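You operate a simulated robot arm through the tools that you are given. There is no shell and no other tool. Be economical: measure what you need, move in short steps, check, and stop when the job is done.

The job below is to be done with a simulated two-armed robot. You get a single attempt, and the scene is never put back.

## Task
Count the paper bags on the top of the wide bench, then put as many of the gear wheels from the top of the wide bench on the top of the grain bench. Take the black spool and put it on the high shelf over the long bench. Put the red dish on the top of the wide bench away on the right half of the shelf under the sieve bench. Any order will do. Set down upright: black spool.

It is judged by the outcome, as a careful person would: the job done as asked, and still so three seconds after it is handed in. It fails if anything else is knocked over, pushed out of place, dropped, spilled or broken.

## Robot
Two 6-joint arms with three-finger grippers on one trunk, on a base that drives. Base frame: it is fixed to the floor where the robot stands at the start and does not move with it; the origin is under the middle of the robot, x ahead of it, y to its left, z up; the surface under the hand at the start is at about z = 0.85. Readings come in m, degrees, newtons and seconds.
The left shoulder is at the start at [0.021, 0.17, 1.523], the right one opposite. With the tool pointing down near the work surface each hand reaches from about 0.3 to 0.58 m from the robot's upright axis, wherever it stands, measured 20 degrees to its own side. Places, roughly: high shelf over the long bench (26x270 cm) [-1.14, -3.78, 1.76]; red dish [0.5, -1.75, 0.75]; right half of the shelf under the sieve bench [-5.3, 3.9, 0.3]; top of the grain bench [-2, -1, 0.8]. Payload 2.2 kg a hand.
The TCP of each hand is the grasp point between the finger pads, 0.025 m short of the fingertips. In the tool frame z runs along the fingers and y along their closing line. Largest opening 0.104 m; the body of the gripper starts 0.074 m behind the TCP.
Orientation is that of the tool frame in the base frame, as a unit quaternion [w, x, y, z]. With the fingers straight down and closing along the base's y, the tool's x points along the base's -x, its y along +y and its z along -z.

## Interface
- The arms move only by the tool move_arm. It takes "left_deltas", "right_deltas" or both (then of equal length, played together; a hand with none holds still); each is a list of rows, each an object of numbers (a shift or turn left out is 0, a gripper value left out holds the last): "tx", "ty", "tz": the shift along the tool's x, y, z in units of 50 mm (1.0 is 50 mm); "ax", "ay", "az": the turn, a rotation vector about the tool's x, y, z in units of 4 degrees (1.0 is 4 degrees); "fingers": the finger opening in m, from 0 to 0.104. In form: [{"tx": .., "ty": .., "tz": .., "ax": .., "ay": .., "az": .., "fingers": ..}, ...]. A call has 1 to 10 rows; each row shifts and turns the commanded pose from where the row before left it, along the tool's axes as they then stand. A call with a number of a shift or a turn outside -1 to 1 is refused whole. Rows are played at 5 a second. More than 0.05 m and 8.6 degrees between two rows, or a gripper value outside its range, and nothing of the call is played. A pose out of reach is approached as far as the arm can. The call stops where the force on the tool passes 40 N (or 10 N more than at its start, if that is more) or the arm is blocked; 0.2 s more then pass. The fingers move at their own pace and stop on an object; they squeeze with about 43 N. The grip force told is the motor's: it shows also when the fingers shut on nothing. Time passes only in rows, and 0.2 s behind the last, so rows that do not move let the fingers close. The reply holds the time, the measured pose of the TCP, the force on the tool along the base axes, the opening and the grip force, in the units named above and with some noise, with the torque about the TCP (base axes, N m) and any sound that the robot's microphone picked up.
- Cameras (640 x 400 px; columns grow to the right, rows downward): "scene" is now at [0.1516, 0.0055, 1.4008]; the picture's right is [0.07, -1.00, 0.00], its down [-0.72, -0.05, -0.69] and it looks along [0.69, 0.05, -0.72] (base axes); focal length 267 px, centre (320, 200). "left" rides on the left gripper at [0.082, -0.003, -0.104] in its tool frame; the picture's right is [0.04, 1.00, 0.00], its down [-0.75, 0.03, -0.66] and it looks along [-0.66, 0.03, 0.75] (tool axes); focal length 256 px, centre (320, 200). "right" rides on the right gripper at [0.082, 0.003, -0.104] in its tool frame; the picture's right is [-0.04, 1.00, 0.00], its down [-0.75, -0.03, -0.66] and it looks along [-0.66, -0.03, 0.75] (tool axes); focal length 256 px, centre (320, 200). There is no depth. A picture from a camera that has moved, and an enlarged one, comes with that camera's place and axes in the base frame and with its lens.
- capture(camera): a new picture of that camera. No time passes.
- slide_trunk(by): slides the trunk up (or, below 0, down) by that many m; the arms and the scene camera ride with it, the base frame stays. It gives what a move gives, with no picture.
- drive_base(legs): drives the robot by 1 to 6 legs, each [ahead, left, turn to the left] in m, m and degrees, along the robot's own axes; the way and the turn of a leg run together, so that a leg with both is an arc; at most 1.5 m and 180 degrees a leg. The arms and the cameras ride along, it lands a little off, and it stops where it bumps. It gives what a move gives.
- pan_tilt(pan, tilt): turns the head with the scene camera to pan (to the left, within 60 degrees either way) and tilt (down, from -29 to 69), counted from straight ahead of the robot. It gives what a move gives.
- inspect(camera, box): a new picture of the part [left, top, right, bottom] of that camera's present view, enlarged. No time passes.
- close_job(): hands the job in; it is judged then, once.

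Go step by step. Nothing tells you exact positions but the pictures and the camera data: compare them with the known pose of the tool, close in by small moves and look again before you grip or let go. The budget is 165 turns and 122 pictures, counting those below and the enlarged ones. Unless the task says otherwise, let go and move clear before handing in, and close with one line.

The tools are called after ">>>" as a command line: name --argument value ..., lists and objects as JSON in quotes. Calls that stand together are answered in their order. move_arm: Moves the arms, as the interface text tells. Its arguments: {"type":"object","properties":{"left_deltas":{"type":"array"},"right_deltas":{"type":"array"}},"required":[]} The other tools are called the same way: slide_trunk (by) slides the trunk up or down; drive_base (legs) drives the base; pan_tilt (pan, tilt) turns the head that bears the scene camera; capture (camera) takes a picture; inspect (camera, box) takes an enlarged picture of a part of a camera's view; close_job () hands the job in.

At the start:

```text
t: 0.0
left_position: [0.4473, 0.2731, 1.0995]
left_orientation: [0.0, 0.001, 1.0, -0.001]
left_ft_force: [0.2, -0.3, 0.6]
left_wrist_torque: [0.02, 0.02, -0.02]
left_grip_width: 0.104
left_gripper_force: 0.0
right_position: [0.5167, -0.1505, 1.1465]
right_orientation: [0.0, 0.0, 1.0, 0.0]
right_ft_force: [0.0, -0.5, 0.1]
right_wrist_torque: [0.01, -0.02, -0.01]
right_grip_width: 0.1037
right_gripper_force: 0.1
trunk travel left (down, up): [-0.716, 0.026]
robot x, y, heading: [0.0002, 0.0006, 0.0]
head pan, tilt: [4.1, 46.2]
```

scene: 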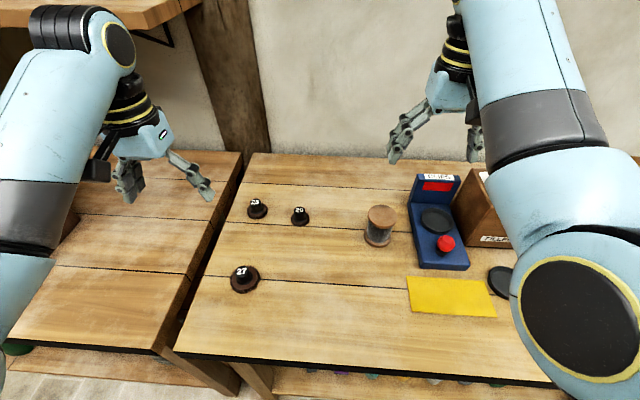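
right: 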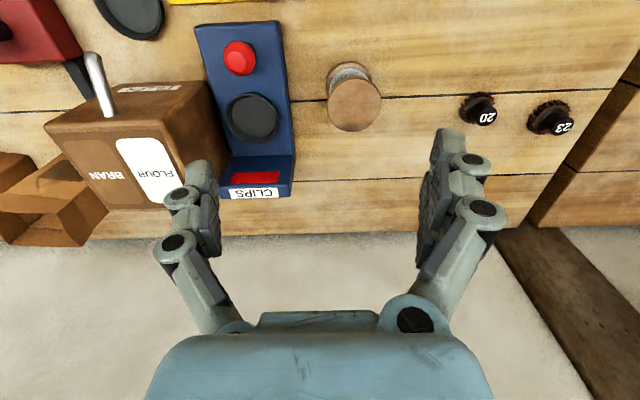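
left: 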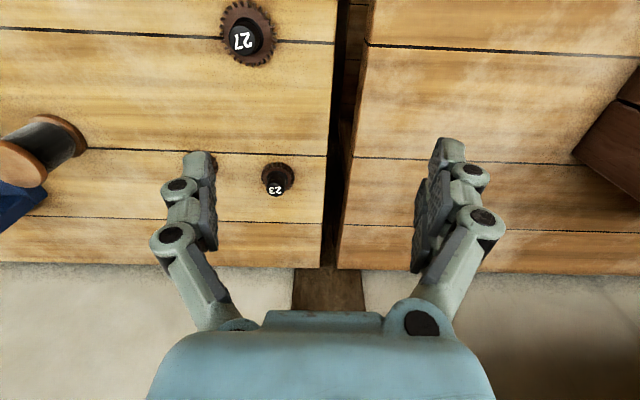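

I see a bench ahead with three gear wheels (20, 23, 27), a spool with black thread and a blue dispenser. I'll look around first to learn the benches.

>>> pan_tilt --pan -55 --tilt 30

>>> capture --camera "scene"

>>> pan_tilt --pan 55 --tilt 25

>>> capture --camera "scene"

```text
t: 1.3
left_position: [0.4481, 0.2728, 1.0991]
left_orientation: [0.0, 0.0, 1.0, 0.0]
left_ft_force: [0.5, -0.3, 0.1]
left_wrist_torque: [0.01, -0.01, -0.04]
left_grip_width: 0.1041
left_gripper_force: 0.1
right_position: [0.5172, -0.1505, 1.1465]
right_orientation: [0.0, 0.0, 1.0, 0.001]
right_ft_force: [1.3, 0.5, -0.4]
right_wrist_torque: [0.01, -0.02, -0.02]
right_grip_width: 0.1039
right_gripper_force: 0.0
trunk travel left (down, up): [-0.716, 0.026]
robot x, y, heading: [-0.0011, 0.0008, 0.1]
head pan, tilt: [-55.0, 30.0]
```

```text
118 pictures are left
camera scene: at [0.1234, -0.0742, 1.4251], right [-0.82, -0.57, 0.0], down [-0.29, 0.41, -0.87], along [0.5, -0.71, -0.5], focal length 267 px, centre (320, 200)
```

scene: 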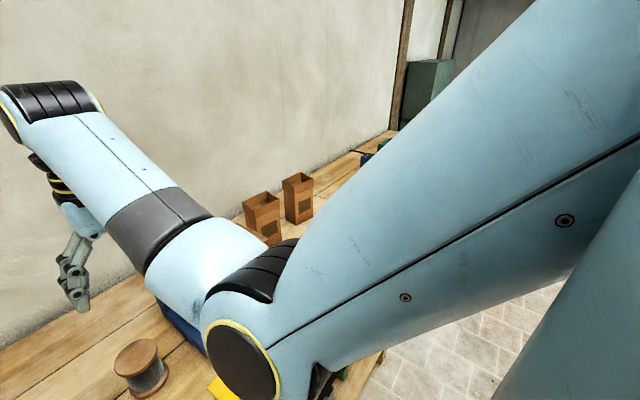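

```text
t: 3.2
left_position: [0.447, 0.2725, 1.0986]
left_orientation: [0.0, 0.0, 1.0, 0.0]
left_ft_force: [0.4, -0.4, 0.2]
left_wrist_torque: [-0.01, 0.01, 0.03]
left_grip_width: 0.104
left_gripper_force: 0.0
right_position: [0.5166, -0.152, 1.1463]
right_orientation: [0.0, 0.0, 1.0, 0.0]
right_ft_force: [-0.1, -0.2, 0.5]
right_wrist_torque: [0.0, 0.01, -0.02]
right_grip_width: 0.104
right_gripper_force: 0.0
trunk travel left (down, up): [-0.716, 0.026]
robot x, y, heading: [0.0035, 0.0021, -0.0]
head pan, tilt: [55.0, 25.0]
```

```text
117 pictures are left
camera scene: at [0.1244, 0.0752, 1.4331], right [0.82, -0.57, 0.0], down [-0.24, -0.35, -0.91], along [0.52, 0.74, -0.42], focal length 267 px, centre (320, 200)
```

scene: 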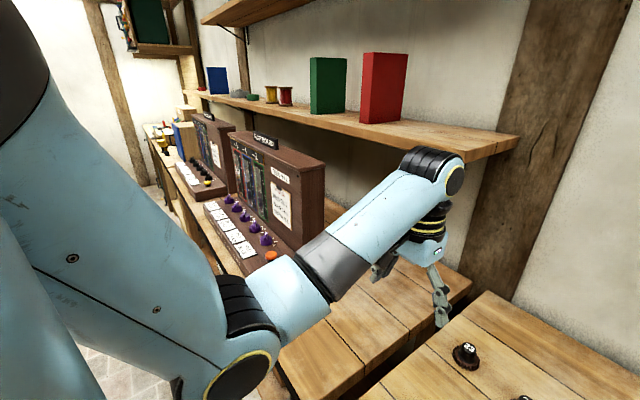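

Next I'll back off a bit and turn to look over the room.

>>> drive_base --legs '[[-0.6, 0, 0]]'

>>> pan_tilt --pan -50 --tilt 22

>>> capture --camera "scene"

>>> drive_base --legs '[[0, 0, -70]]'

>>> pan_tilt --pan 0 --tilt 20

>>> capture --camera "scene"

```text
t: 6.5
left_position: [-0.1388, 0.2698, 1.0976]
left_orientation: [0.0, 0.01, 1.0, 0.0]
left_ft_force: [0.4, -0.3, 0.2]
left_wrist_torque: [-0.05, -0.02, -0.02]
left_grip_width: 0.1038
left_gripper_force: 0.0
right_position: [-0.0775, -0.1559, 1.1485]
right_orientation: [0.0, 0.009, 1.0, 0.001]
right_ft_force: [0.4, -0.1, 0.7]
right_wrist_torque: [-0.04, 0.01, 0.01]
right_grip_width: 0.1039
right_gripper_force: 0.0
trunk travel left (down, up): [-0.716, 0.026]
robot x, y, heading: [-0.5918, 0.0077, -1.3]
head pan, tilt: [55.0, 25.0]
```

```text
t: 8.3
left_position: [-0.1391, 0.27, 1.0991]
left_orientation: [0.001, 0.009, 1.0, 0.0]
left_ft_force: [0.0, 0.0, -0.1]
left_wrist_torque: [-0.02, 0.01, 0.02]
left_grip_width: 0.1041
left_gripper_force: 0.1
right_position: [-0.0785, -0.1539, 1.1464]
right_orientation: [0.0, 0.008, 1.0, 0.001]
right_ft_force: [-0.1, 0.0, 1.1]
right_wrist_torque: [0.0, 0.0, -0.01]
right_grip_width: 0.1043
right_gripper_force: 0.1
trunk travel left (down, up): [-0.716, 0.026]
robot x, y, heading: [-0.5931, 0.01, -1.0]
head pan, tilt: [-50.0, 22.0]
```

```text
116 pictures are left
camera scene: at [-0.4613, -0.0683, 1.4379], right [-0.78, -0.63, 0.0], down [-0.24, 0.29, -0.93], along [0.58, -0.72, -0.37], focal length 267 px, centre (320, 200)
```

scene: 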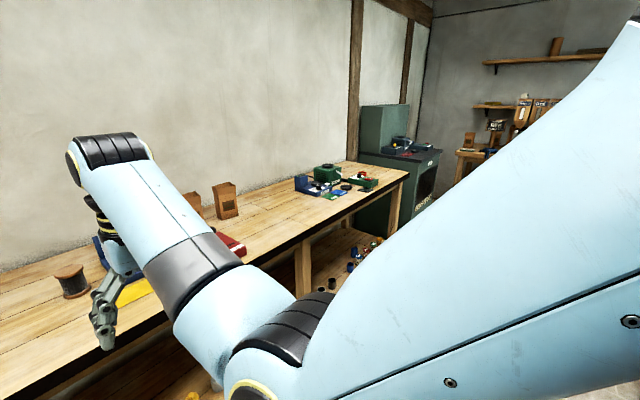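

```text
t: 11.8
left_position: [-0.1934, -0.3351, 1.0985]
left_orientation: [0.0, 0.588, 0.809, 0.0]
left_ft_force: [0.3, -0.1, -0.4]
left_wrist_torque: [0.02, 0.01, 0.01]
left_grip_width: 0.1042
left_gripper_force: 0.1
right_position: [-0.5749, -0.5333, 1.1468]
right_orientation: [0.0, 0.588, 0.809, 0.0]
right_ft_force: [0.3, -0.8, -0.5]
right_wrist_torque: [0.03, -0.01, -0.03]
right_grip_width: 0.104
right_gripper_force: 0.1
trunk travel left (down, up): [-0.716, 0.026]
robot x, y, heading: [-0.5919, 0.005, -72.0]
head pan, tilt: [-50.0, 22.0]
```

```text
t: 13.0
left_position: [-0.1921, -0.3357, 1.0995]
left_orientation: [0.0, 0.588, 0.809, 0.001]
left_ft_force: [0.2, -1.4, -0.6]
left_wrist_torque: [-0.04, 0.02, 0.0]
left_grip_width: 0.104
left_gripper_force: 0.0
right_position: [-0.575, -0.533, 1.1468]
right_orientation: [0.0, 0.588, 0.809, 0.0]
right_ft_force: [-0.3, 0.0, -1.4]
right_wrist_torque: [0.04, -0.02, 0.0]
right_grip_width: 0.1041
right_gripper_force: 0.1
trunk travel left (down, up): [-0.716, 0.026]
robot x, y, heading: [-0.5908, 0.0061, -72.3]
head pan, tilt: [0.0, 20.0]
```

```text
115 pictures are left
camera scene: at [-0.5398, -0.1506, 1.4411], right [-0.95, -0.31, 0.0], down [-0.11, 0.33, -0.94], along [0.29, -0.89, -0.34], focal length 267 px, centre (320, 200)
```

scene: 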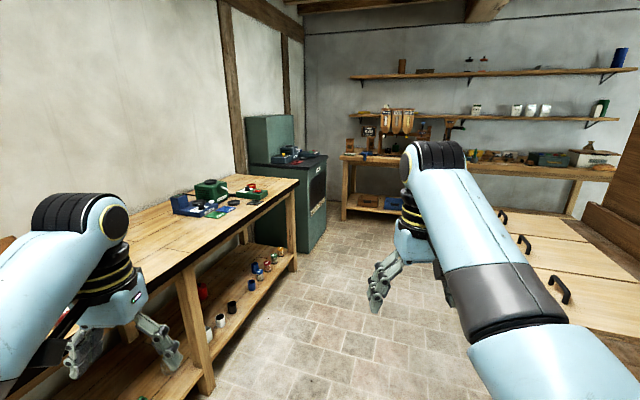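

The bench ahead runs to about y=-2.1; the bins with handles are near x=-1.1, and the back wall holds a bench with two shelves. I'll drive along to view the wide bench top.

>>> drive_base --legs '[[0, 0, 72], [0.15, -0.8, 0]]'

>>> pan_tilt --pan 0 --tilt 35

>>> capture --camera "scene"

```text
t: 20.5
left_position: [-0.0025, -0.5464, 1.0979]
left_orientation: [0.0, 0.017, 1.0, 0.0]
left_ft_force: [0.6, -0.9, 1.1]
left_wrist_torque: [0.01, 0.01, 0.01]
left_grip_width: 0.1041
left_gripper_force: 0.1
right_position: [0.0527, -0.973, 1.1472]
right_orientation: [0.0, 0.017, 1.0, 0.0]
right_ft_force: [-0.8, 0.0, 0.8]
right_wrist_torque: [0.0, 0.0, 0.01]
right_grip_width: 0.1042
right_gripper_force: 0.0
trunk travel left (down, up): [-0.716, 0.026]
robot x, y, heading: [-0.4597, -0.8037, -2.1]
head pan, tilt: [0.0, 20.0]
```

```text
t: 21.2
left_position: [-0.0029, -0.5442, 1.0983]
left_orientation: [0.0, 0.016, 1.0, 0.0]
left_ft_force: [-0.4, -0.5, 0.7]
left_wrist_torque: [0.04, 0.02, 0.01]
left_grip_width: 0.1038
left_gripper_force: 0.0
right_position: [0.0523, -0.9721, 1.1468]
right_orientation: [0.0, 0.017, 1.0, 0.0]
right_ft_force: [0.4, 0.4, -0.5]
right_wrist_torque: [0.01, 0.02, 0.0]
right_grip_width: 0.1041
right_gripper_force: 0.0
trunk travel left (down, up): [-0.716, 0.026]
robot x, y, heading: [-0.4561, -0.8059, -2.0]
head pan, tilt: [0.0, 35.0]
```

```text
114 pictures are left
camera scene: at [-0.2994, -0.8093, 1.4174], right [-0.03, -1.0, 0.0], down [-0.57, 0.02, -0.82], along [0.82, -0.03, -0.57], focal length 267 px, centre (320, 200)
```

scene: 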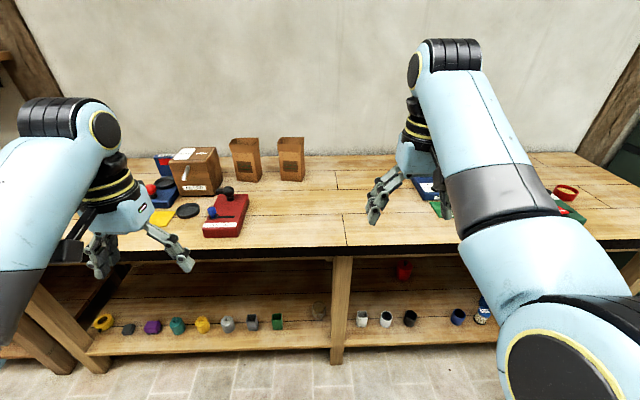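

Two paper bags stand behind, and a red dish is at the right. I'll enlarge the view to check.

>>> inspect --camera "scene" --box '[140, 110, 340, 235]'

>>> drive_base --legs '[[0, -0.6, 2]]'

>>> capture --camera "scene"

```text
3.20 times, centred on (240, 172) of scene
camera zoom: at [-0.2994, -0.8093, 1.4174], right [-0.03, -1.0, 0.0], down [-0.57, 0.02, -0.82], along [0.82, -0.03, -0.57], focal length 854 px, centre (576, 288)
```

zoom: 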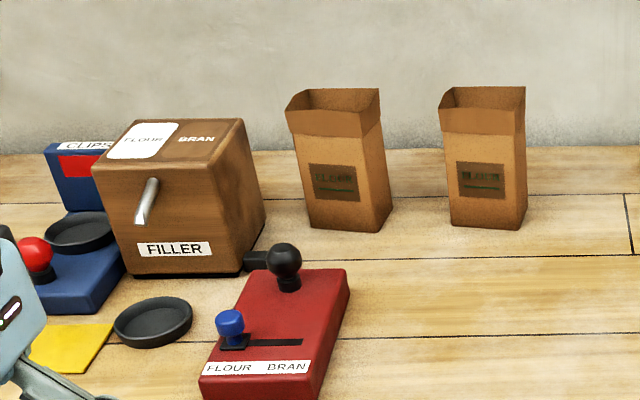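

```text
t: 24.6
left_position: [-0.0215, -1.1247, 1.0981]
left_orientation: [0.0, -0.004, 1.0, 0.0]
left_ft_force: [-0.1, -0.8, 0.4]
left_wrist_torque: [-0.02, -0.02, 0.02]
left_grip_width: 0.1041
left_gripper_force: 0.0
right_position: [0.0502, -1.5486, 1.1473]
right_orientation: [-0.001, -0.003, 1.0, 0.0]
right_ft_force: [0.0, 0.0, 0.3]
right_wrist_torque: [0.04, 0.02, 0.01]
right_grip_width: 0.1042
right_gripper_force: 0.0
trunk travel left (down, up): [-0.716, 0.026]
robot x, y, heading: [-0.4674, -1.4037, 0.4]
head pan, tilt: [0.0, 35.0]
```

```text
112 pictures are left
camera scene: at [-0.3077, -1.4005, 1.4173], right [0.01, -1.0, 0.0], down [-0.57, 0.0, -0.82], along [0.82, 0.01, -0.57], focal length 267 px, centre (320, 200)
```

scene: 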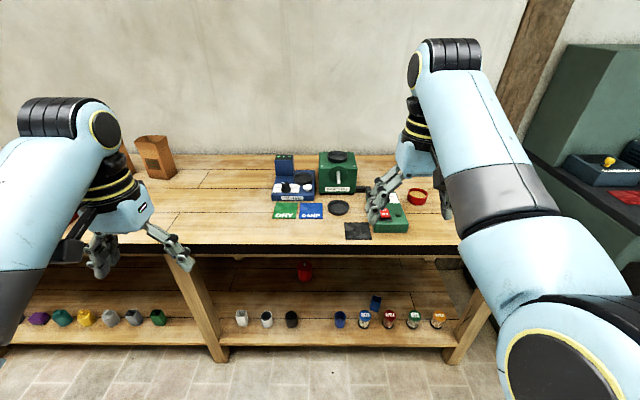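

Only two paper bags are on the bench so far, and the red dish is near (0.51,-1.75). I'll drive up so the right hand stands above the dish.

>>> drive_base --legs '[[0.46, -0.17, 0]]'

>>> capture --camera "right"

>>> capture --camera "left"

>>> capture --camera "scene"

```text
t: 27.5
left_position: [0.438, -1.296, 1.0978]
left_orientation: [0.0, -0.001, 1.0, 0.0]
left_ft_force: [-0.1, 0.3, -0.1]
left_wrist_torque: [0.0, 0.02, 0.0]
left_grip_width: 0.1039
left_gripper_force: 0.0
right_position: [0.5091, -1.7182, 1.1462]
right_orientation: [0.0, -0.001, 1.0, 0.0]
right_ft_force: [-0.4, -0.4, -0.5]
right_wrist_torque: [0.0, 0.06, 0.01]
right_grip_width: 0.1039
right_gripper_force: 0.0
trunk travel left (down, up): [-0.716, 0.026]
robot x, y, heading: [-0.0084, -1.5707, -0.1]
head pan, tilt: [0.0, 35.0]
```

```text
111 pictures are left
camera right: at [0.4266, -1.7156, 1.2507], right [0.04, 1.0, 0.0], down [0.75, -0.03, 0.66], along [0.66, -0.02, -0.75], focal length 256 px, centre (320, 200)
```

right: 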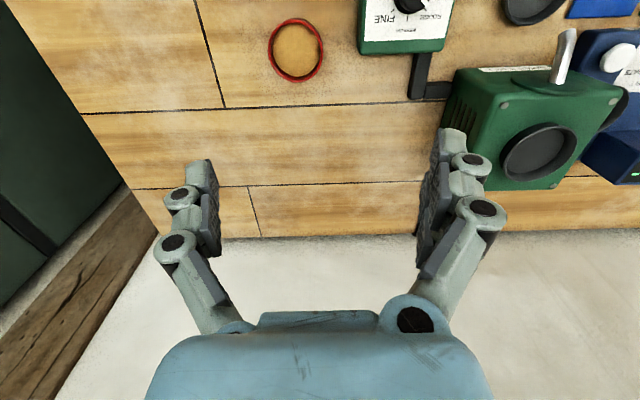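

```text
110 pictures are left
camera left: at [0.3561, -1.2996, 1.2013], right [-0.04, 1.0, 0.0], down [0.75, 0.03, 0.66], along [0.66, 0.03, -0.75], focal length 256 px, centre (320, 200)
```

left: 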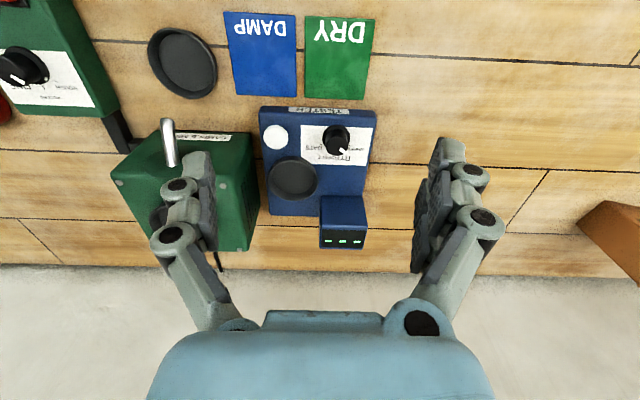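

```text
109 pictures are left
camera scene: at [0.1505, -1.57, 1.4172], right [0.0, -1.0, 0.0], down [-0.57, 0.0, -0.82], along [0.82, 0.0, -0.57], focal length 267 px, centre (320, 200)
```

scene: 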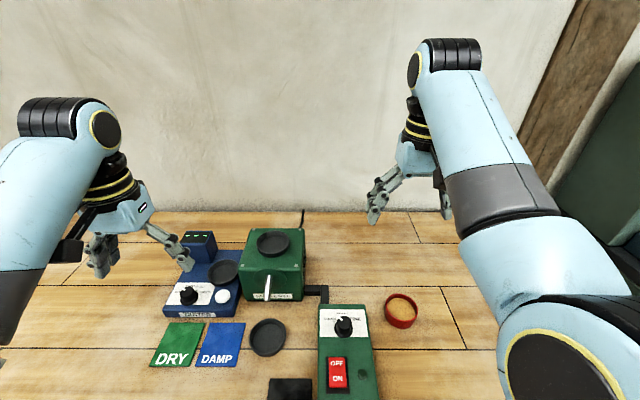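

The dish is at about (0.50,-1.75). I'll zoom in to see its shape and whether it holds anything.

>>> inspect --camera "scene" --box '[360, 270, 450, 340]'

>>> inspect --camera "right" --box '[240, 0, 350, 100]'

```text
5.71 times, centred on (405, 305) of scene
camera zoom: at [0.1505, -1.57, 1.4172], right [0.0, -1.0, 0.0], down [-0.57, 0.0, -0.82], along [0.82, 0.0, -0.57], focal length 1525 px, centre (-166, -400)
```

zoom: 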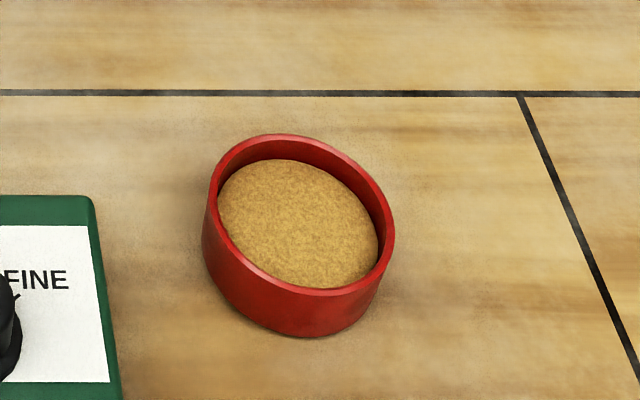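

```text
4.00 times, centred on (295, 50) of right
camera zoom: at [0.4266, -1.7156, 1.2507], right [0.04, 1.0, 0.0], down [0.75, -0.03, 0.66], along [0.66, -0.02, -0.75], focal length 1024 px, centre (420, 800)
```

zoom: 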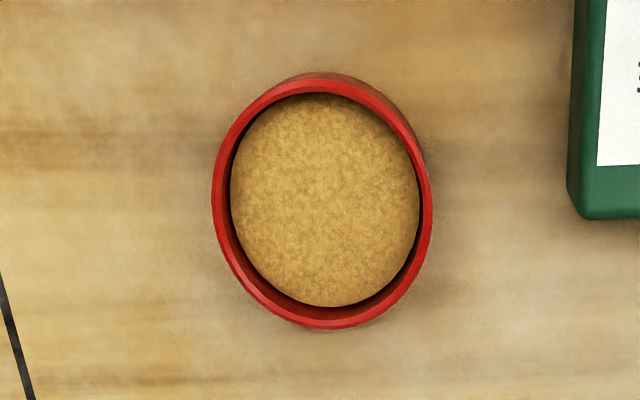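

The dish holds bran, so it must stay level. Its centre is (0.497,-1.747), about 7 cm across, rim around z=0.885. I'll lower the right hand most of the way above it and look.

>>> move_arm --right_deltas '[{"tx": 0.24, "ty": -0.58, "tz": 0.3, "fingers": 0.104}, {"tz": 1}, {"tz": 1}, {"tz": 1}]'

>>> capture --camera "right"

```text
t: 28.5
left_position: [0.4384, -1.2953, 1.0972]
left_orientation: [0.0, -0.001, 1.0, 0.0]
left_ft_force: [0.0, -0.2, 1.1]
left_wrist_torque: [-0.01, 0.03, 0.01]
left_grip_width: 0.104
left_gripper_force: 0.0
right_position: [0.4972, -1.7488, 0.9847]
right_orientation: [0.0, -0.003, 1.0, 0.0]
right_ft_force: [0.1, -0.1, -0.1]
right_wrist_torque: [0.0, 0.01, -0.01]
right_grip_width: 0.1038
right_gripper_force: 0.0
trunk travel left (down, up): [-0.716, 0.026]
robot x, y, heading: [-0.0071, -1.5713, -0.0]
head pan, tilt: [0.0, 35.0]
```

```text
106 pictures are left
camera right: at [0.4155, -1.7453, 1.0877], right [0.04, 1.0, 0.0], down [0.75, -0.03, 0.66], along [0.66, -0.02, -0.75], focal length 256 px, centre (320, 200)
```

right: 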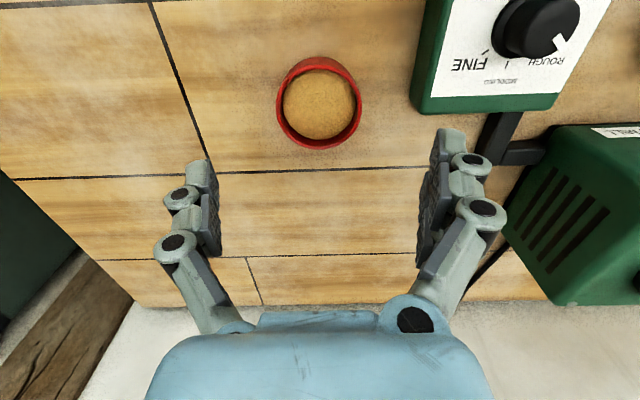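

The dish sits under the gripper, but the +y finger would be near the green sander box. I'll turn the hand 24° to clear it, narrow the opening a bit, and descend.

>>> move_arm --right_deltas '[{"tx": 0.06, "fingers": 0.094, "az": 1}, {"az": 1}, {"az": 1}, {"az": 1}, {"az": 1}, {"az": 1}, {"tz": 0.6}, {"tz": 0.5}, {"tz": 0.3}]'

>>> capture --camera "right"

>>> capture --camera "scene"

```text
t: 30.5
left_position: [0.4381, -1.2966, 1.0975]
left_orientation: [0.0, 0.0, 1.0, -0.001]
left_ft_force: [0.0, 1.1, 0.4]
left_wrist_torque: [-0.01, -0.01, -0.01]
left_grip_width: 0.104
left_gripper_force: 0.1
right_position: [0.493, -1.7459, 0.911]
right_orientation: [0.0, 0.206, 0.978, 0.0]
right_ft_force: [0.4, -0.6, 0.3]
right_wrist_torque: [-0.03, 0.0, 0.01]
right_grip_width: 0.0941
right_gripper_force: 0.2
trunk travel left (down, up): [-0.716, 0.026]
robot x, y, heading: [-0.0076, -1.5707, 0.1]
head pan, tilt: [0.0, 35.0]
```

```text
105 pictures are left
camera right: at [0.419, -1.71, 1.0142], right [0.44, 0.9, 0.0], down [0.68, -0.33, 0.66], along [0.59, -0.29, -0.75], focal length 256 px, centre (320, 200)
```

right: 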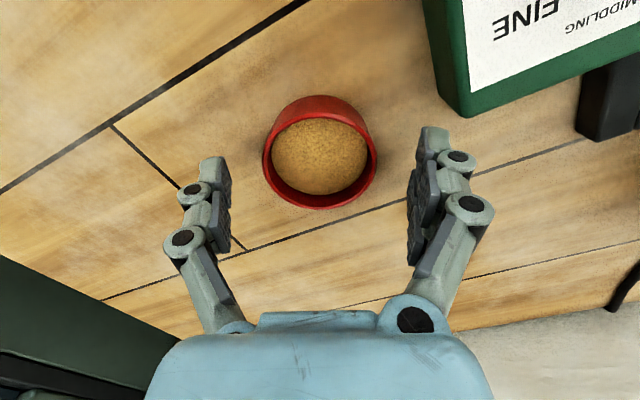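

```text
104 pictures are left
camera scene: at [0.1503, -1.57, 1.4173], right [0.0, -1.0, 0.0], down [-0.57, 0.0, -0.82], along [0.82, 0.0, -0.57], focal length 267 px, centre (320, 200)
```

scene: 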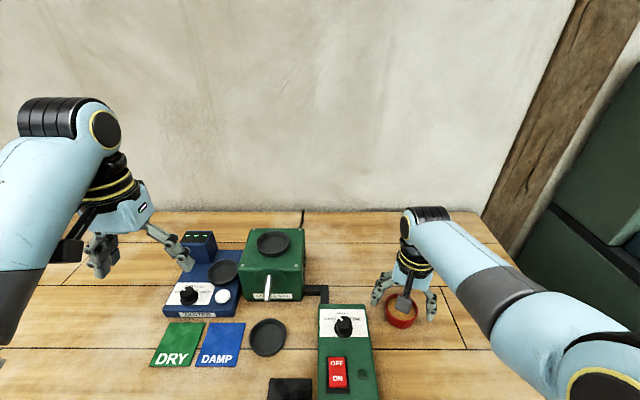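

Well centred. I'll descend 3 cm and close.

>>> move_arm --right_deltas '[{"tx": 0.04, "tz": 0.35}, {"tz": 0.27}, {"fingers": 0.06}, {}, {}]'

>>> capture --camera "right"

```text
t: 31.7
left_position: [0.4373, -1.2952, 1.0977]
left_orientation: [0.0, -0.002, 1.0, -0.001]
left_ft_force: [0.2, -0.2, 0.3]
left_wrist_torque: [-0.01, 0.0, -0.01]
left_grip_width: 0.104
left_gripper_force: 0.0
right_position: [0.4917, -1.7473, 0.8812]
right_orientation: [0.0, 0.207, 0.978, -0.001]
right_ft_force: [0.7, -0.2, 0.0]
right_wrist_torque: [0.0, 0.01, -0.02]
right_grip_width: 0.0687
right_gripper_force: 42.9
trunk travel left (down, up): [-0.716, 0.026]
robot x, y, heading: [-0.0086, -1.5681, -0.0]
head pan, tilt: [0.0, 35.0]
```

```text
103 pictures are left
camera right: at [0.4176, -1.7108, 0.9844], right [0.44, 0.9, 0.0], down [0.68, -0.33, 0.66], along [0.59, -0.29, -0.75], focal length 256 px, centre (320, 200)
```

right: 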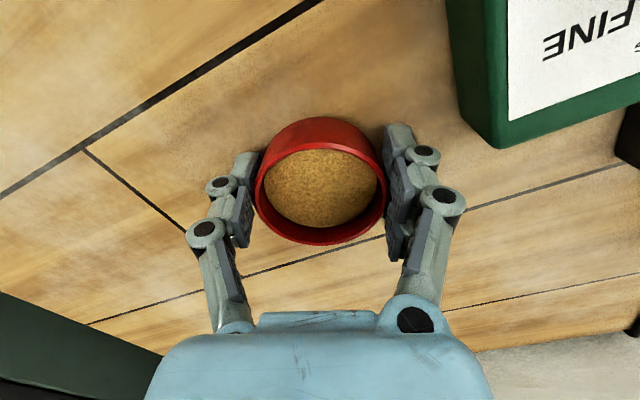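

Gripped at 69 mm. I'll lift it gently and level, keeping it clear of everything.

>>> move_arm --right_deltas '[{"tz": -0.2}, {"tz": -0.5}, {"tz": -0.7}, {"tz": -0.7}, {"tz": -0.7}, {"tz": -0.7}, {"tz": -0.7}, {"tz": -0.5}, {"tz": -0.3}]'

>>> drive_base --legs '[[-0.4, 0, 0], [0, 1.3, 0]]'

>>> capture --camera "right"

>>> capture --camera "scene"

```text
t: 33.7
left_position: [0.4375, -1.2949, 1.0978]
left_orientation: [0.0, -0.001, 1.0, 0.0]
left_ft_force: [0.1, -0.2, -0.1]
left_wrist_torque: [-0.01, 0.02, -0.02]
left_grip_width: 0.1042
left_gripper_force: 0.0
right_position: [0.4908, -1.7478, 1.1309]
right_orientation: [-0.001, 0.206, 0.978, 0.0]
right_ft_force: [-0.3, -0.2, -1.0]
right_wrist_torque: [0.01, -0.01, -0.01]
right_grip_width: 0.0684
right_gripper_force: 43.5
trunk travel left (down, up): [-0.716, 0.026]
robot x, y, heading: [-0.013, -1.5693, 0.2]
head pan, tilt: [0.0, 35.0]
```

```text
t: 42.3
left_position: [0.0329, -0.0042, 1.0964]
left_orientation: [-0.001, 0.0, 1.0, 0.0]
left_ft_force: [-0.2, 0.3, -0.1]
left_wrist_torque: [-0.02, 0.0, 0.01]
left_grip_width: 0.1043
left_gripper_force: 0.1
right_position: [0.085, -0.4565, 1.1304]
right_orientation: [0.001, 0.208, 0.978, 0.0]
right_ft_force: [1.0, 0.5, -0.5]
right_wrist_torque: [0.0, -0.01, 0.02]
right_grip_width: 0.0682
right_gripper_force: 43.0
trunk travel left (down, up): [-0.716, 0.026]
robot x, y, heading: [-0.414, -0.2775, -0.2]
head pan, tilt: [0.0, 35.0]
```

```text
102 pictures are left
camera right: at [0.0119, -0.4191, 1.2342], right [0.44, 0.9, 0.0], down [0.68, -0.33, 0.66], along [0.59, -0.29, -0.75], focal length 256 px, centre (320, 200)
```

right: 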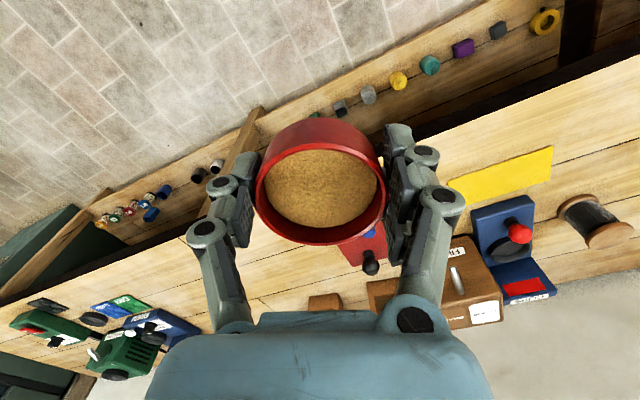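

```text
101 pictures are left
camera scene: at [-0.2548, -0.2772, 1.4173], right [0.0, -1.0, 0.0], down [-0.57, 0.0, -0.82], along [0.82, 0.0, -0.57], focal length 267 px, centre (320, 200)
```

scene: 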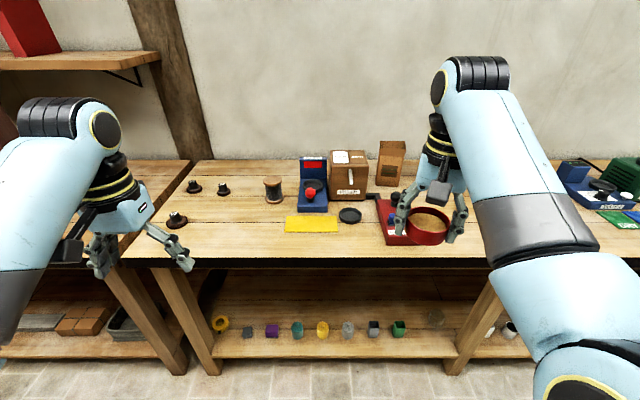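

The spool stands at about (0.56,-0.11). I'll drive closer so the left hand can get it.

>>> drive_base --legs '[[0.44, -0.04, 0]]'

>>> pan_tilt --pan 15 --tilt 42

>>> capture --camera "left"

>>> capture --camera "scene"

```text
t: 45.0
left_position: [0.4763, -0.0451, 1.0979]
left_orientation: [0.001, 0.001, 1.0, -0.001]
left_ft_force: [0.1, -0.6, 0.4]
left_wrist_torque: [-0.01, -0.03, -0.01]
left_grip_width: 0.1041
left_gripper_force: 0.0
right_position: [0.5286, -0.4972, 1.1304]
right_orientation: [0.0, 0.209, 0.978, 0.001]
right_ft_force: [-0.1, -0.3, -0.5]
right_wrist_torque: [-0.03, 0.02, 0.0]
right_grip_width: 0.0679
right_gripper_force: 42.7
trunk travel left (down, up): [-0.716, 0.026]
robot x, y, heading: [0.0264, -0.3176, -0.1]
head pan, tilt: [0.0, 35.0]
```

```text
t: 45.8
left_position: [0.4775, -0.0455, 1.0999]
left_orientation: [0.0, 0.001, 1.0, 0.0]
left_ft_force: [0.8, 0.8, 0.2]
left_wrist_torque: [0.01, -0.04, 0.01]
left_grip_width: 0.1037
left_gripper_force: 0.0
right_position: [0.528, -0.4982, 1.1299]
right_orientation: [0.0, 0.209, 0.978, 0.001]
right_ft_force: [0.1, 0.7, -1.2]
right_wrist_torque: [-0.02, 0.02, 0.03]
right_grip_width: 0.068
right_gripper_force: 42.5
trunk travel left (down, up): [-0.716, 0.026]
robot x, y, heading: [0.03, -0.3169, -0.1]
head pan, tilt: [15.0, 42.0]
```

```text
100 pictures are left
camera left: at [0.395, -0.0493, 1.2014], right [-0.04, 1.0, 0.0], down [0.75, 0.03, 0.66], along [0.66, 0.03, -0.75], focal length 256 px, centre (320, 200)
```

left: 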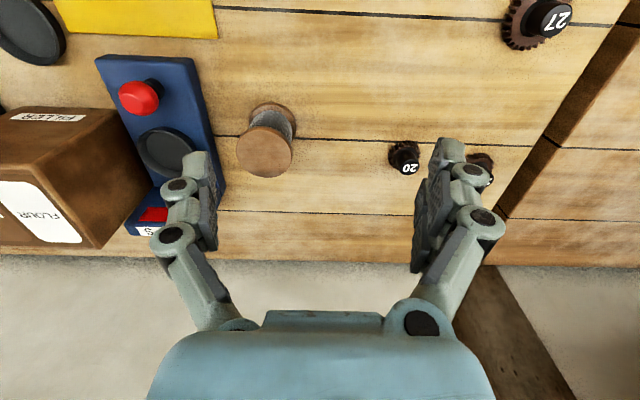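

```text
99 pictures are left
camera scene: at [0.1809, -0.2971, 1.4068], right [0.26, -0.97, 0.0], down [-0.65, -0.17, -0.74], along [0.72, 0.19, -0.67], focal length 267 px, centre (320, 200)
```

scene: 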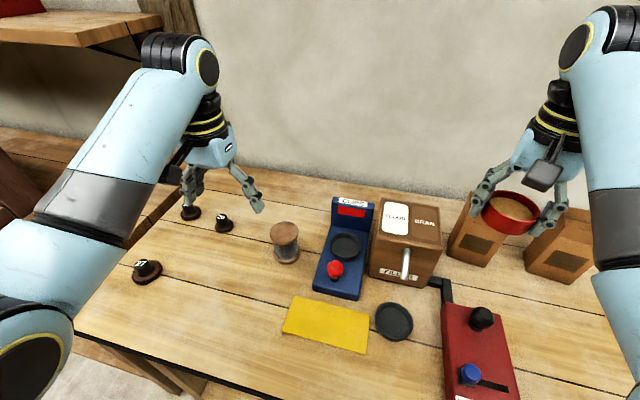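

>>> inspect --camera "scene" --box '[245, 200, 325, 280]'

>>> inspect --camera "left" --box '[220, 90, 320, 190]'

```text
5.00 times, centred on (285, 240) of scene
camera zoom: at [0.1809, -0.2971, 1.4068], right [0.26, -0.97, 0.0], down [-0.65, -0.17, -0.74], along [0.72, 0.19, -0.67], focal length 1334 px, centre (495, 0)
```

zoom: 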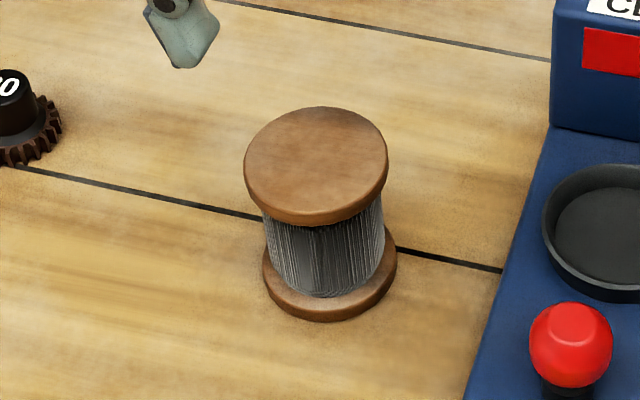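

```text
4.00 times, centred on (270, 140) of left
camera zoom: at [0.395, -0.0493, 1.2014], right [-0.04, 1.0, 0.0], down [0.75, 0.03, 0.66], along [0.66, 0.03, -0.75], focal length 1024 px, centre (520, 440)
```

zoom: 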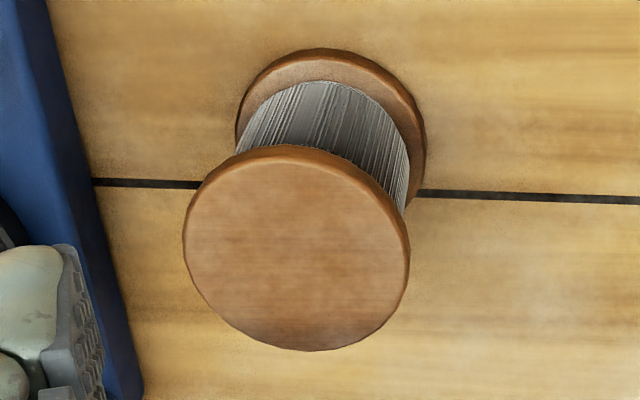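

The spool (dark thread, wooden flanges) stands at (0.558,-0.110), 8 cm tall, 6.8 cm wide. For reach on the high shelf I'll grip its drum with the hand tilted about 45°; first I bring the left hand to a tilted pre-grasp.

>>> move_arm --left_deltas '[{"ty": -0.65, "tz": 0.7, "fingers": 0.096}, {"ty": -0.64, "tz": 0.7}, {"ay": -1}, {"ay": -1}, {"ay": -1}, {"ay": -1}, {"ay": -1}, {"ay": -1}, {"ay": -1}, {"ay": -1}]'

>>> move_arm --left_deltas '[{"ay": -1}, {"ay": -1}, {"ay": -1}]'

>>> capture --camera "left"

>>> capture --camera "scene"

```text
t: 48.0
left_position: [0.4766, -0.11, 1.0273]
left_orientation: [0.277, 0.002, 0.961, 0.0]
left_ft_force: [-0.4, 0.1, 0.4]
left_wrist_torque: [0.02, 0.01, 0.0]
left_grip_width: 0.096
left_gripper_force: 0.0
right_position: [0.5285, -0.497, 1.1316]
right_orientation: [0.001, 0.209, 0.978, 0.0]
right_ft_force: [0.2, -0.2, -0.6]
right_wrist_torque: [-0.04, 0.04, 0.02]
right_grip_width: 0.068
right_gripper_force: 42.8
trunk travel left (down, up): [-0.716, 0.026]
robot x, y, heading: [0.0292, -0.3231, -0.2]
head pan, tilt: [15.0, 42.0]
```

```text
t: 48.8
left_position: [0.4769, -0.1095, 1.0278]
left_orientation: [0.374, 0.0, 0.927, 0.001]
left_ft_force: [-0.1, 0.3, -0.3]
left_wrist_torque: [0.01, 0.0, -0.01]
left_grip_width: 0.096
left_gripper_force: 0.0
right_position: [0.5276, -0.4973, 1.13]
right_orientation: [0.001, 0.208, 0.978, 0.0]
right_ft_force: [0.7, 0.2, -0.3]
right_wrist_torque: [0.03, 0.02, 0.0]
right_grip_width: 0.0677
right_gripper_force: 42.6
trunk travel left (down, up): [-0.716, 0.026]
robot x, y, heading: [0.0253, -0.3192, -0.1]
head pan, tilt: [15.0, 42.0]
```

```text
96 pictures are left
camera left: at [0.3458, -0.1132, 1.0453], right [-0.03, 1.0, -0.03], down [0.09, 0.03, 1.0], along [1.0, 0.02, -0.09], focal length 256 px, centre (320, 200)
```

left: 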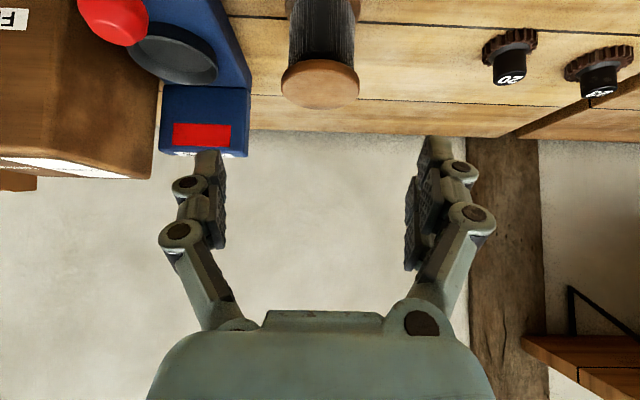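

```text
95 pictures are left
camera scene: at [0.1806, -0.297, 1.4068], right [0.26, -0.97, 0.0], down [-0.65, -0.17, -0.74], along [0.72, 0.19, -0.67], focal length 267 px, centre (320, 200)
```

scene: 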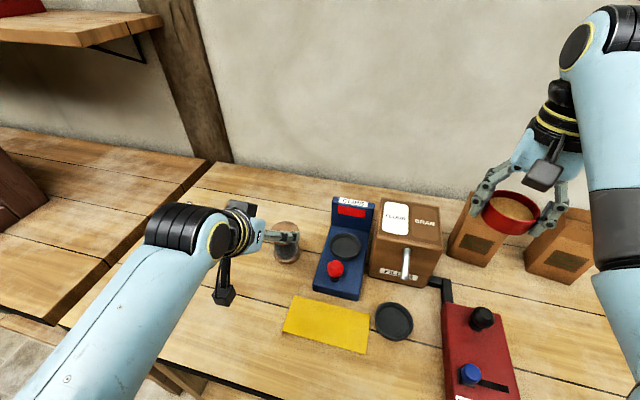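

Tilted by 44°, spool in line with the hand. I'll move down onto the approach line and advance most of the way.

>>> move_arm --left_deltas '[{"tx": 0.35, "tz": 0.53, "ty": -0.03}, {"tx": 0.35, "tz": 0.54}, {"tz": 0.6}, {"tz": 0.6}]'

>>> capture --camera "left"

>>> inspect --camera "scene" --box '[180, 180, 380, 310]'

```text
t: 49.8
left_position: [0.5298, -0.1113, 0.922]
left_orientation: [0.375, 0.001, 0.927, 0.0]
left_ft_force: [-0.2, -1.0, -1.2]
left_wrist_torque: [0.0, -0.03, -0.01]
left_grip_width: 0.096
left_gripper_force: 0.0
right_position: [0.5285, -0.4984, 1.1301]
right_orientation: [0.001, 0.209, 0.978, 0.0]
right_ft_force: [0.4, 0.4, -1.4]
right_wrist_torque: [-0.02, 0.06, 0.01]
right_grip_width: 0.0678
right_gripper_force: 43.1
trunk travel left (down, up): [-0.716, 0.026]
robot x, y, heading: [0.0263, -0.3202, -0.0]
head pan, tilt: [15.0, 42.0]
```

```text
94 pictures are left
camera left: at [0.3983, -0.1135, 0.9392], right [-0.03, 1.0, -0.03], down [0.09, 0.03, 1.0], along [1.0, 0.02, -0.09], focal length 256 px, centre (320, 200)
```

left: 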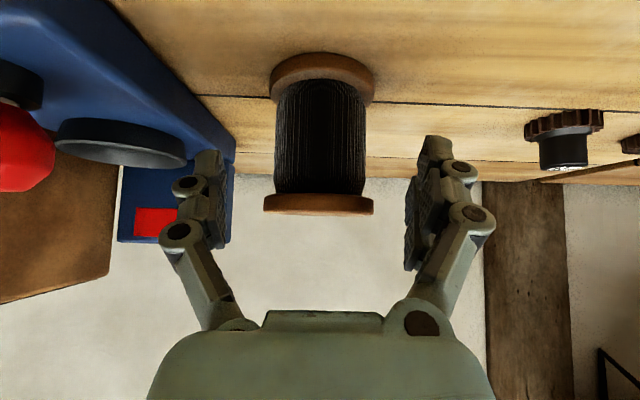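

```text
3.08 times, centred on (280, 245) of scene
camera zoom: at [0.1819, -0.2968, 1.4067], right [0.26, -0.97, 0.0], down [-0.65, -0.17, -0.74], along [0.72, 0.19, -0.67], focal length 821 px, centre (443, 62)
```

zoom: 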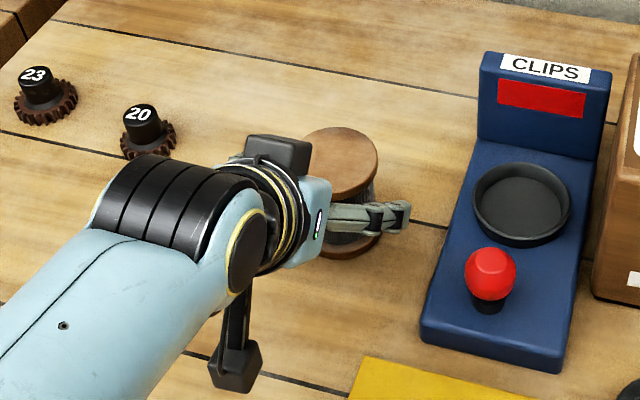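

The spool's black drum is clear and centred between the fingers. I'll advance the last 4 cm and close.

>>> move_arm --left_deltas '[{"tx": 0.07, "tz": 0.42}, {"tz": 0.4}, {"fingers": 0.04}, {}, {}]'

>>> capture --camera "left"

```text
t: 51.0
left_position: [0.5552, -0.1127, 0.8892]
left_orientation: [0.375, 0.002, 0.927, 0.0]
left_ft_force: [0.3, 1.2, 0.9]
left_wrist_torque: [0.2, -0.06, 0.04]
left_grip_width: 0.0607
left_gripper_force: 43.4
right_position: [0.5279, -0.4976, 1.1308]
right_orientation: [0.0, 0.209, 0.978, 0.0]
right_ft_force: [0.1, -0.4, -0.3]
right_wrist_torque: [0.01, 0.01, 0.02]
right_grip_width: 0.068
right_gripper_force: 43.3
trunk travel left (down, up): [-0.716, 0.026]
robot x, y, heading: [0.0297, -0.3143, -0.1]
head pan, tilt: [15.0, 42.0]
```

```text
92 pictures are left
camera left: at [0.4248, -0.1157, 0.9071], right [-0.03, 1.0, -0.03], down [0.09, 0.03, 1.0], along [1.0, 0.02, -0.09], focal length 256 px, centre (320, 200)
```

left: 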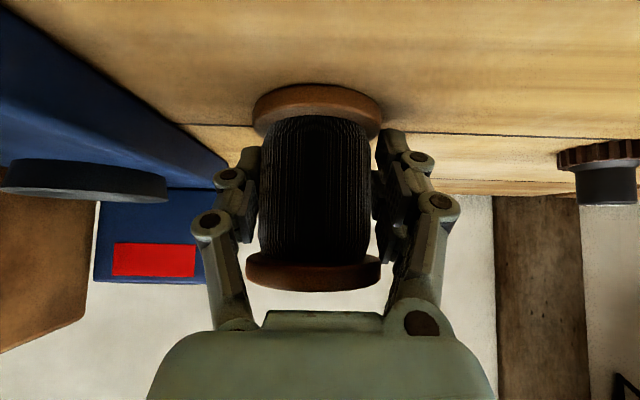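

Gripped on the drum. Lift straight up.

>>> move_arm --left_deltas '[{"tx": -0.2, "tz": -0.207}, {"tx": -0.5, "tz": -0.52}, {"tx": -0.695, "tz": -0.719}, {"tx": -0.695, "tz": -0.719}, {"tx": -0.695, "tz": -0.719}]'

>>> capture --camera "left"

>>> capture --camera "scene"

```text
t: 52.2
left_position: [0.5545, -0.1097, 1.093]
left_orientation: [0.374, 0.001, 0.927, 0.0]
left_ft_force: [-0.1, -0.3, -1.5]
left_wrist_torque: [0.04, 0.03, -0.02]
left_grip_width: 0.061
left_gripper_force: 42.8
right_position: [0.5282, -0.4976, 1.1305]
right_orientation: [0.0, 0.209, 0.978, 0.0]
right_ft_force: [0.0, 0.9, -1.2]
right_wrist_torque: [-0.01, 0.0, 0.0]
right_grip_width: 0.0678
right_gripper_force: 42.6
trunk travel left (down, up): [-0.716, 0.026]
robot x, y, heading: [0.0298, -0.3177, -0.1]
head pan, tilt: [15.0, 42.0]
```

```text
91 pictures are left
camera left: at [0.4238, -0.1135, 1.111], right [-0.03, 1.0, -0.03], down [0.09, 0.03, 1.0], along [1.0, 0.02, -0.09], focal length 256 px, centre (320, 200)
```

left: 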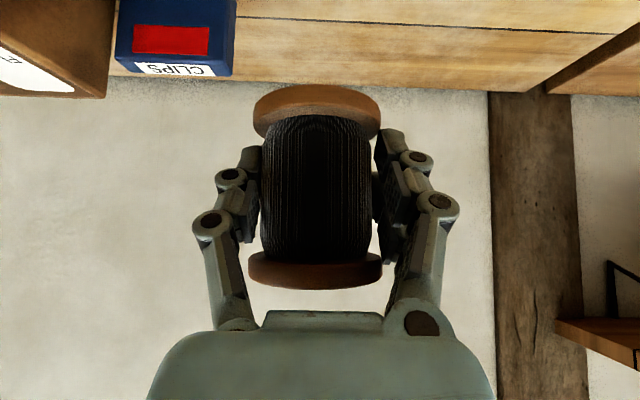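

```text
90 pictures are left
camera scene: at [0.181, -0.2972, 1.4068], right [0.26, -0.97, 0.0], down [-0.65, -0.17, -0.74], along [0.72, 0.19, -0.67], focal length 267 px, centre (320, 200)
```

scene: 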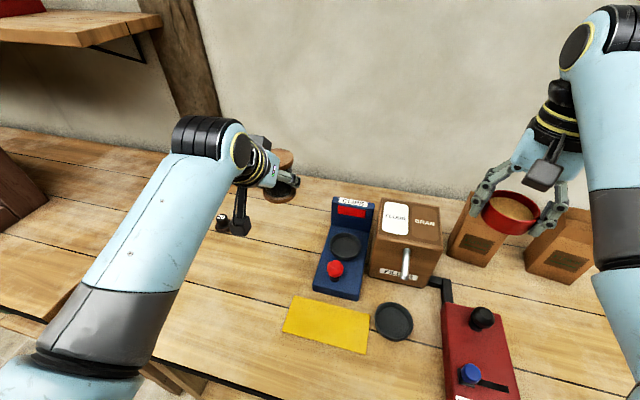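

Spool and dish are both held. I'll back out, turn to face the long bench and drive towards it, then look.

>>> drive_base --legs '[[-0.45, 0, 0], [0, 0, -90], [1.2, 0, 0]]'

>>> pan_tilt --pan 0 --tilt 10

>>> capture --camera "scene"

>>> pan_tilt --pan -45 --tilt 20

>>> capture --camera "scene"

```text
t: 64.3
left_position: [-0.1497, -2.0115, 1.093]
left_orientation: [0.271, 0.642, 0.669, -0.26]
left_ft_force: [-0.1, 0.3, -1.4]
left_wrist_torque: [0.02, 0.0, -0.05]
left_grip_width: 0.0612
left_gripper_force: 42.6
right_position: [-0.5398, -2.0016, 1.1306]
right_orientation: [0.0, 0.827, 0.562, 0.001]
right_ft_force: [0.5, -0.5, -0.2]
right_wrist_torque: [0.02, -0.01, -0.01]
right_grip_width: 0.067
right_gripper_force: 43.4
trunk travel left (down, up): [-0.716, 0.026]
robot x, y, heading: [-0.3826, -1.495, -87.4]
head pan, tilt: [15.0, 42.0]
```

```text
t: 65.2
left_position: [-0.1515, -2.0103, 1.0921]
left_orientation: [0.271, 0.642, 0.669, -0.26]
left_ft_force: [-0.1, 0.3, -2.2]
left_wrist_torque: [0.0, 0.01, -0.02]
left_grip_width: 0.0611
left_gripper_force: 42.9
right_position: [-0.5401, -2.0005, 1.1305]
right_orientation: [0.0, 0.827, 0.562, 0.0]
right_ft_force: [0.5, -0.5, -1.6]
right_wrist_torque: [0.04, -0.01, -0.02]
right_grip_width: 0.0668
right_gripper_force: 42.6
trunk travel left (down, up): [-0.716, 0.026]
robot x, y, heading: [-0.3808, -1.49, -87.8]
head pan, tilt: [0.0, 10.0]
```

```text
89 pictures are left
camera scene: at [-0.374, -1.6581, 1.4573], right [-1.0, -0.04, 0.0], down [-0.01, 0.17, -0.98], along [0.04, -0.98, -0.17], focal length 267 px, centre (320, 200)
```

scene: 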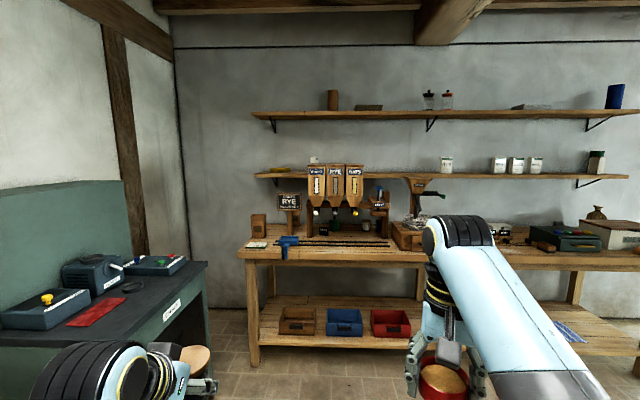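

```text
t: 66.4
left_position: [-0.1501, -2.0105, 1.0928]
left_orientation: [0.271, 0.641, 0.67, -0.259]
left_ft_force: [-0.2, -0.6, -1.2]
left_wrist_torque: [0.05, -0.03, -0.01]
left_grip_width: 0.0612
left_gripper_force: 43.0
right_position: [-0.5394, -2.0013, 1.1299]
right_orientation: [-0.001, 0.827, 0.562, 0.0]
right_ft_force: [0.3, -0.8, -0.2]
right_wrist_torque: [0.01, 0.02, 0.03]
right_grip_width: 0.067
right_gripper_force: 43.1
trunk travel left (down, up): [-0.716, 0.026]
robot x, y, heading: [-0.383, -1.4943, -87.6]
head pan, tilt: [-45.0, 20.0]
```

```text
88 pictures are left
camera scene: at [-0.4409, -1.6338, 1.4411], right [-0.74, 0.68, 0.0], down [0.23, 0.25, -0.94], along [-0.64, -0.69, -0.34], focal length 267 px, centre (320, 200)
```

scene: 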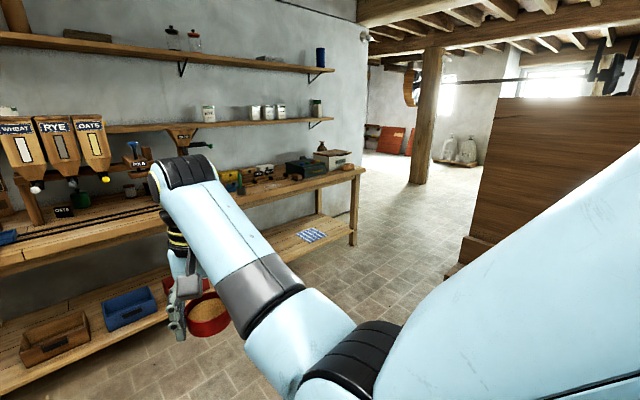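

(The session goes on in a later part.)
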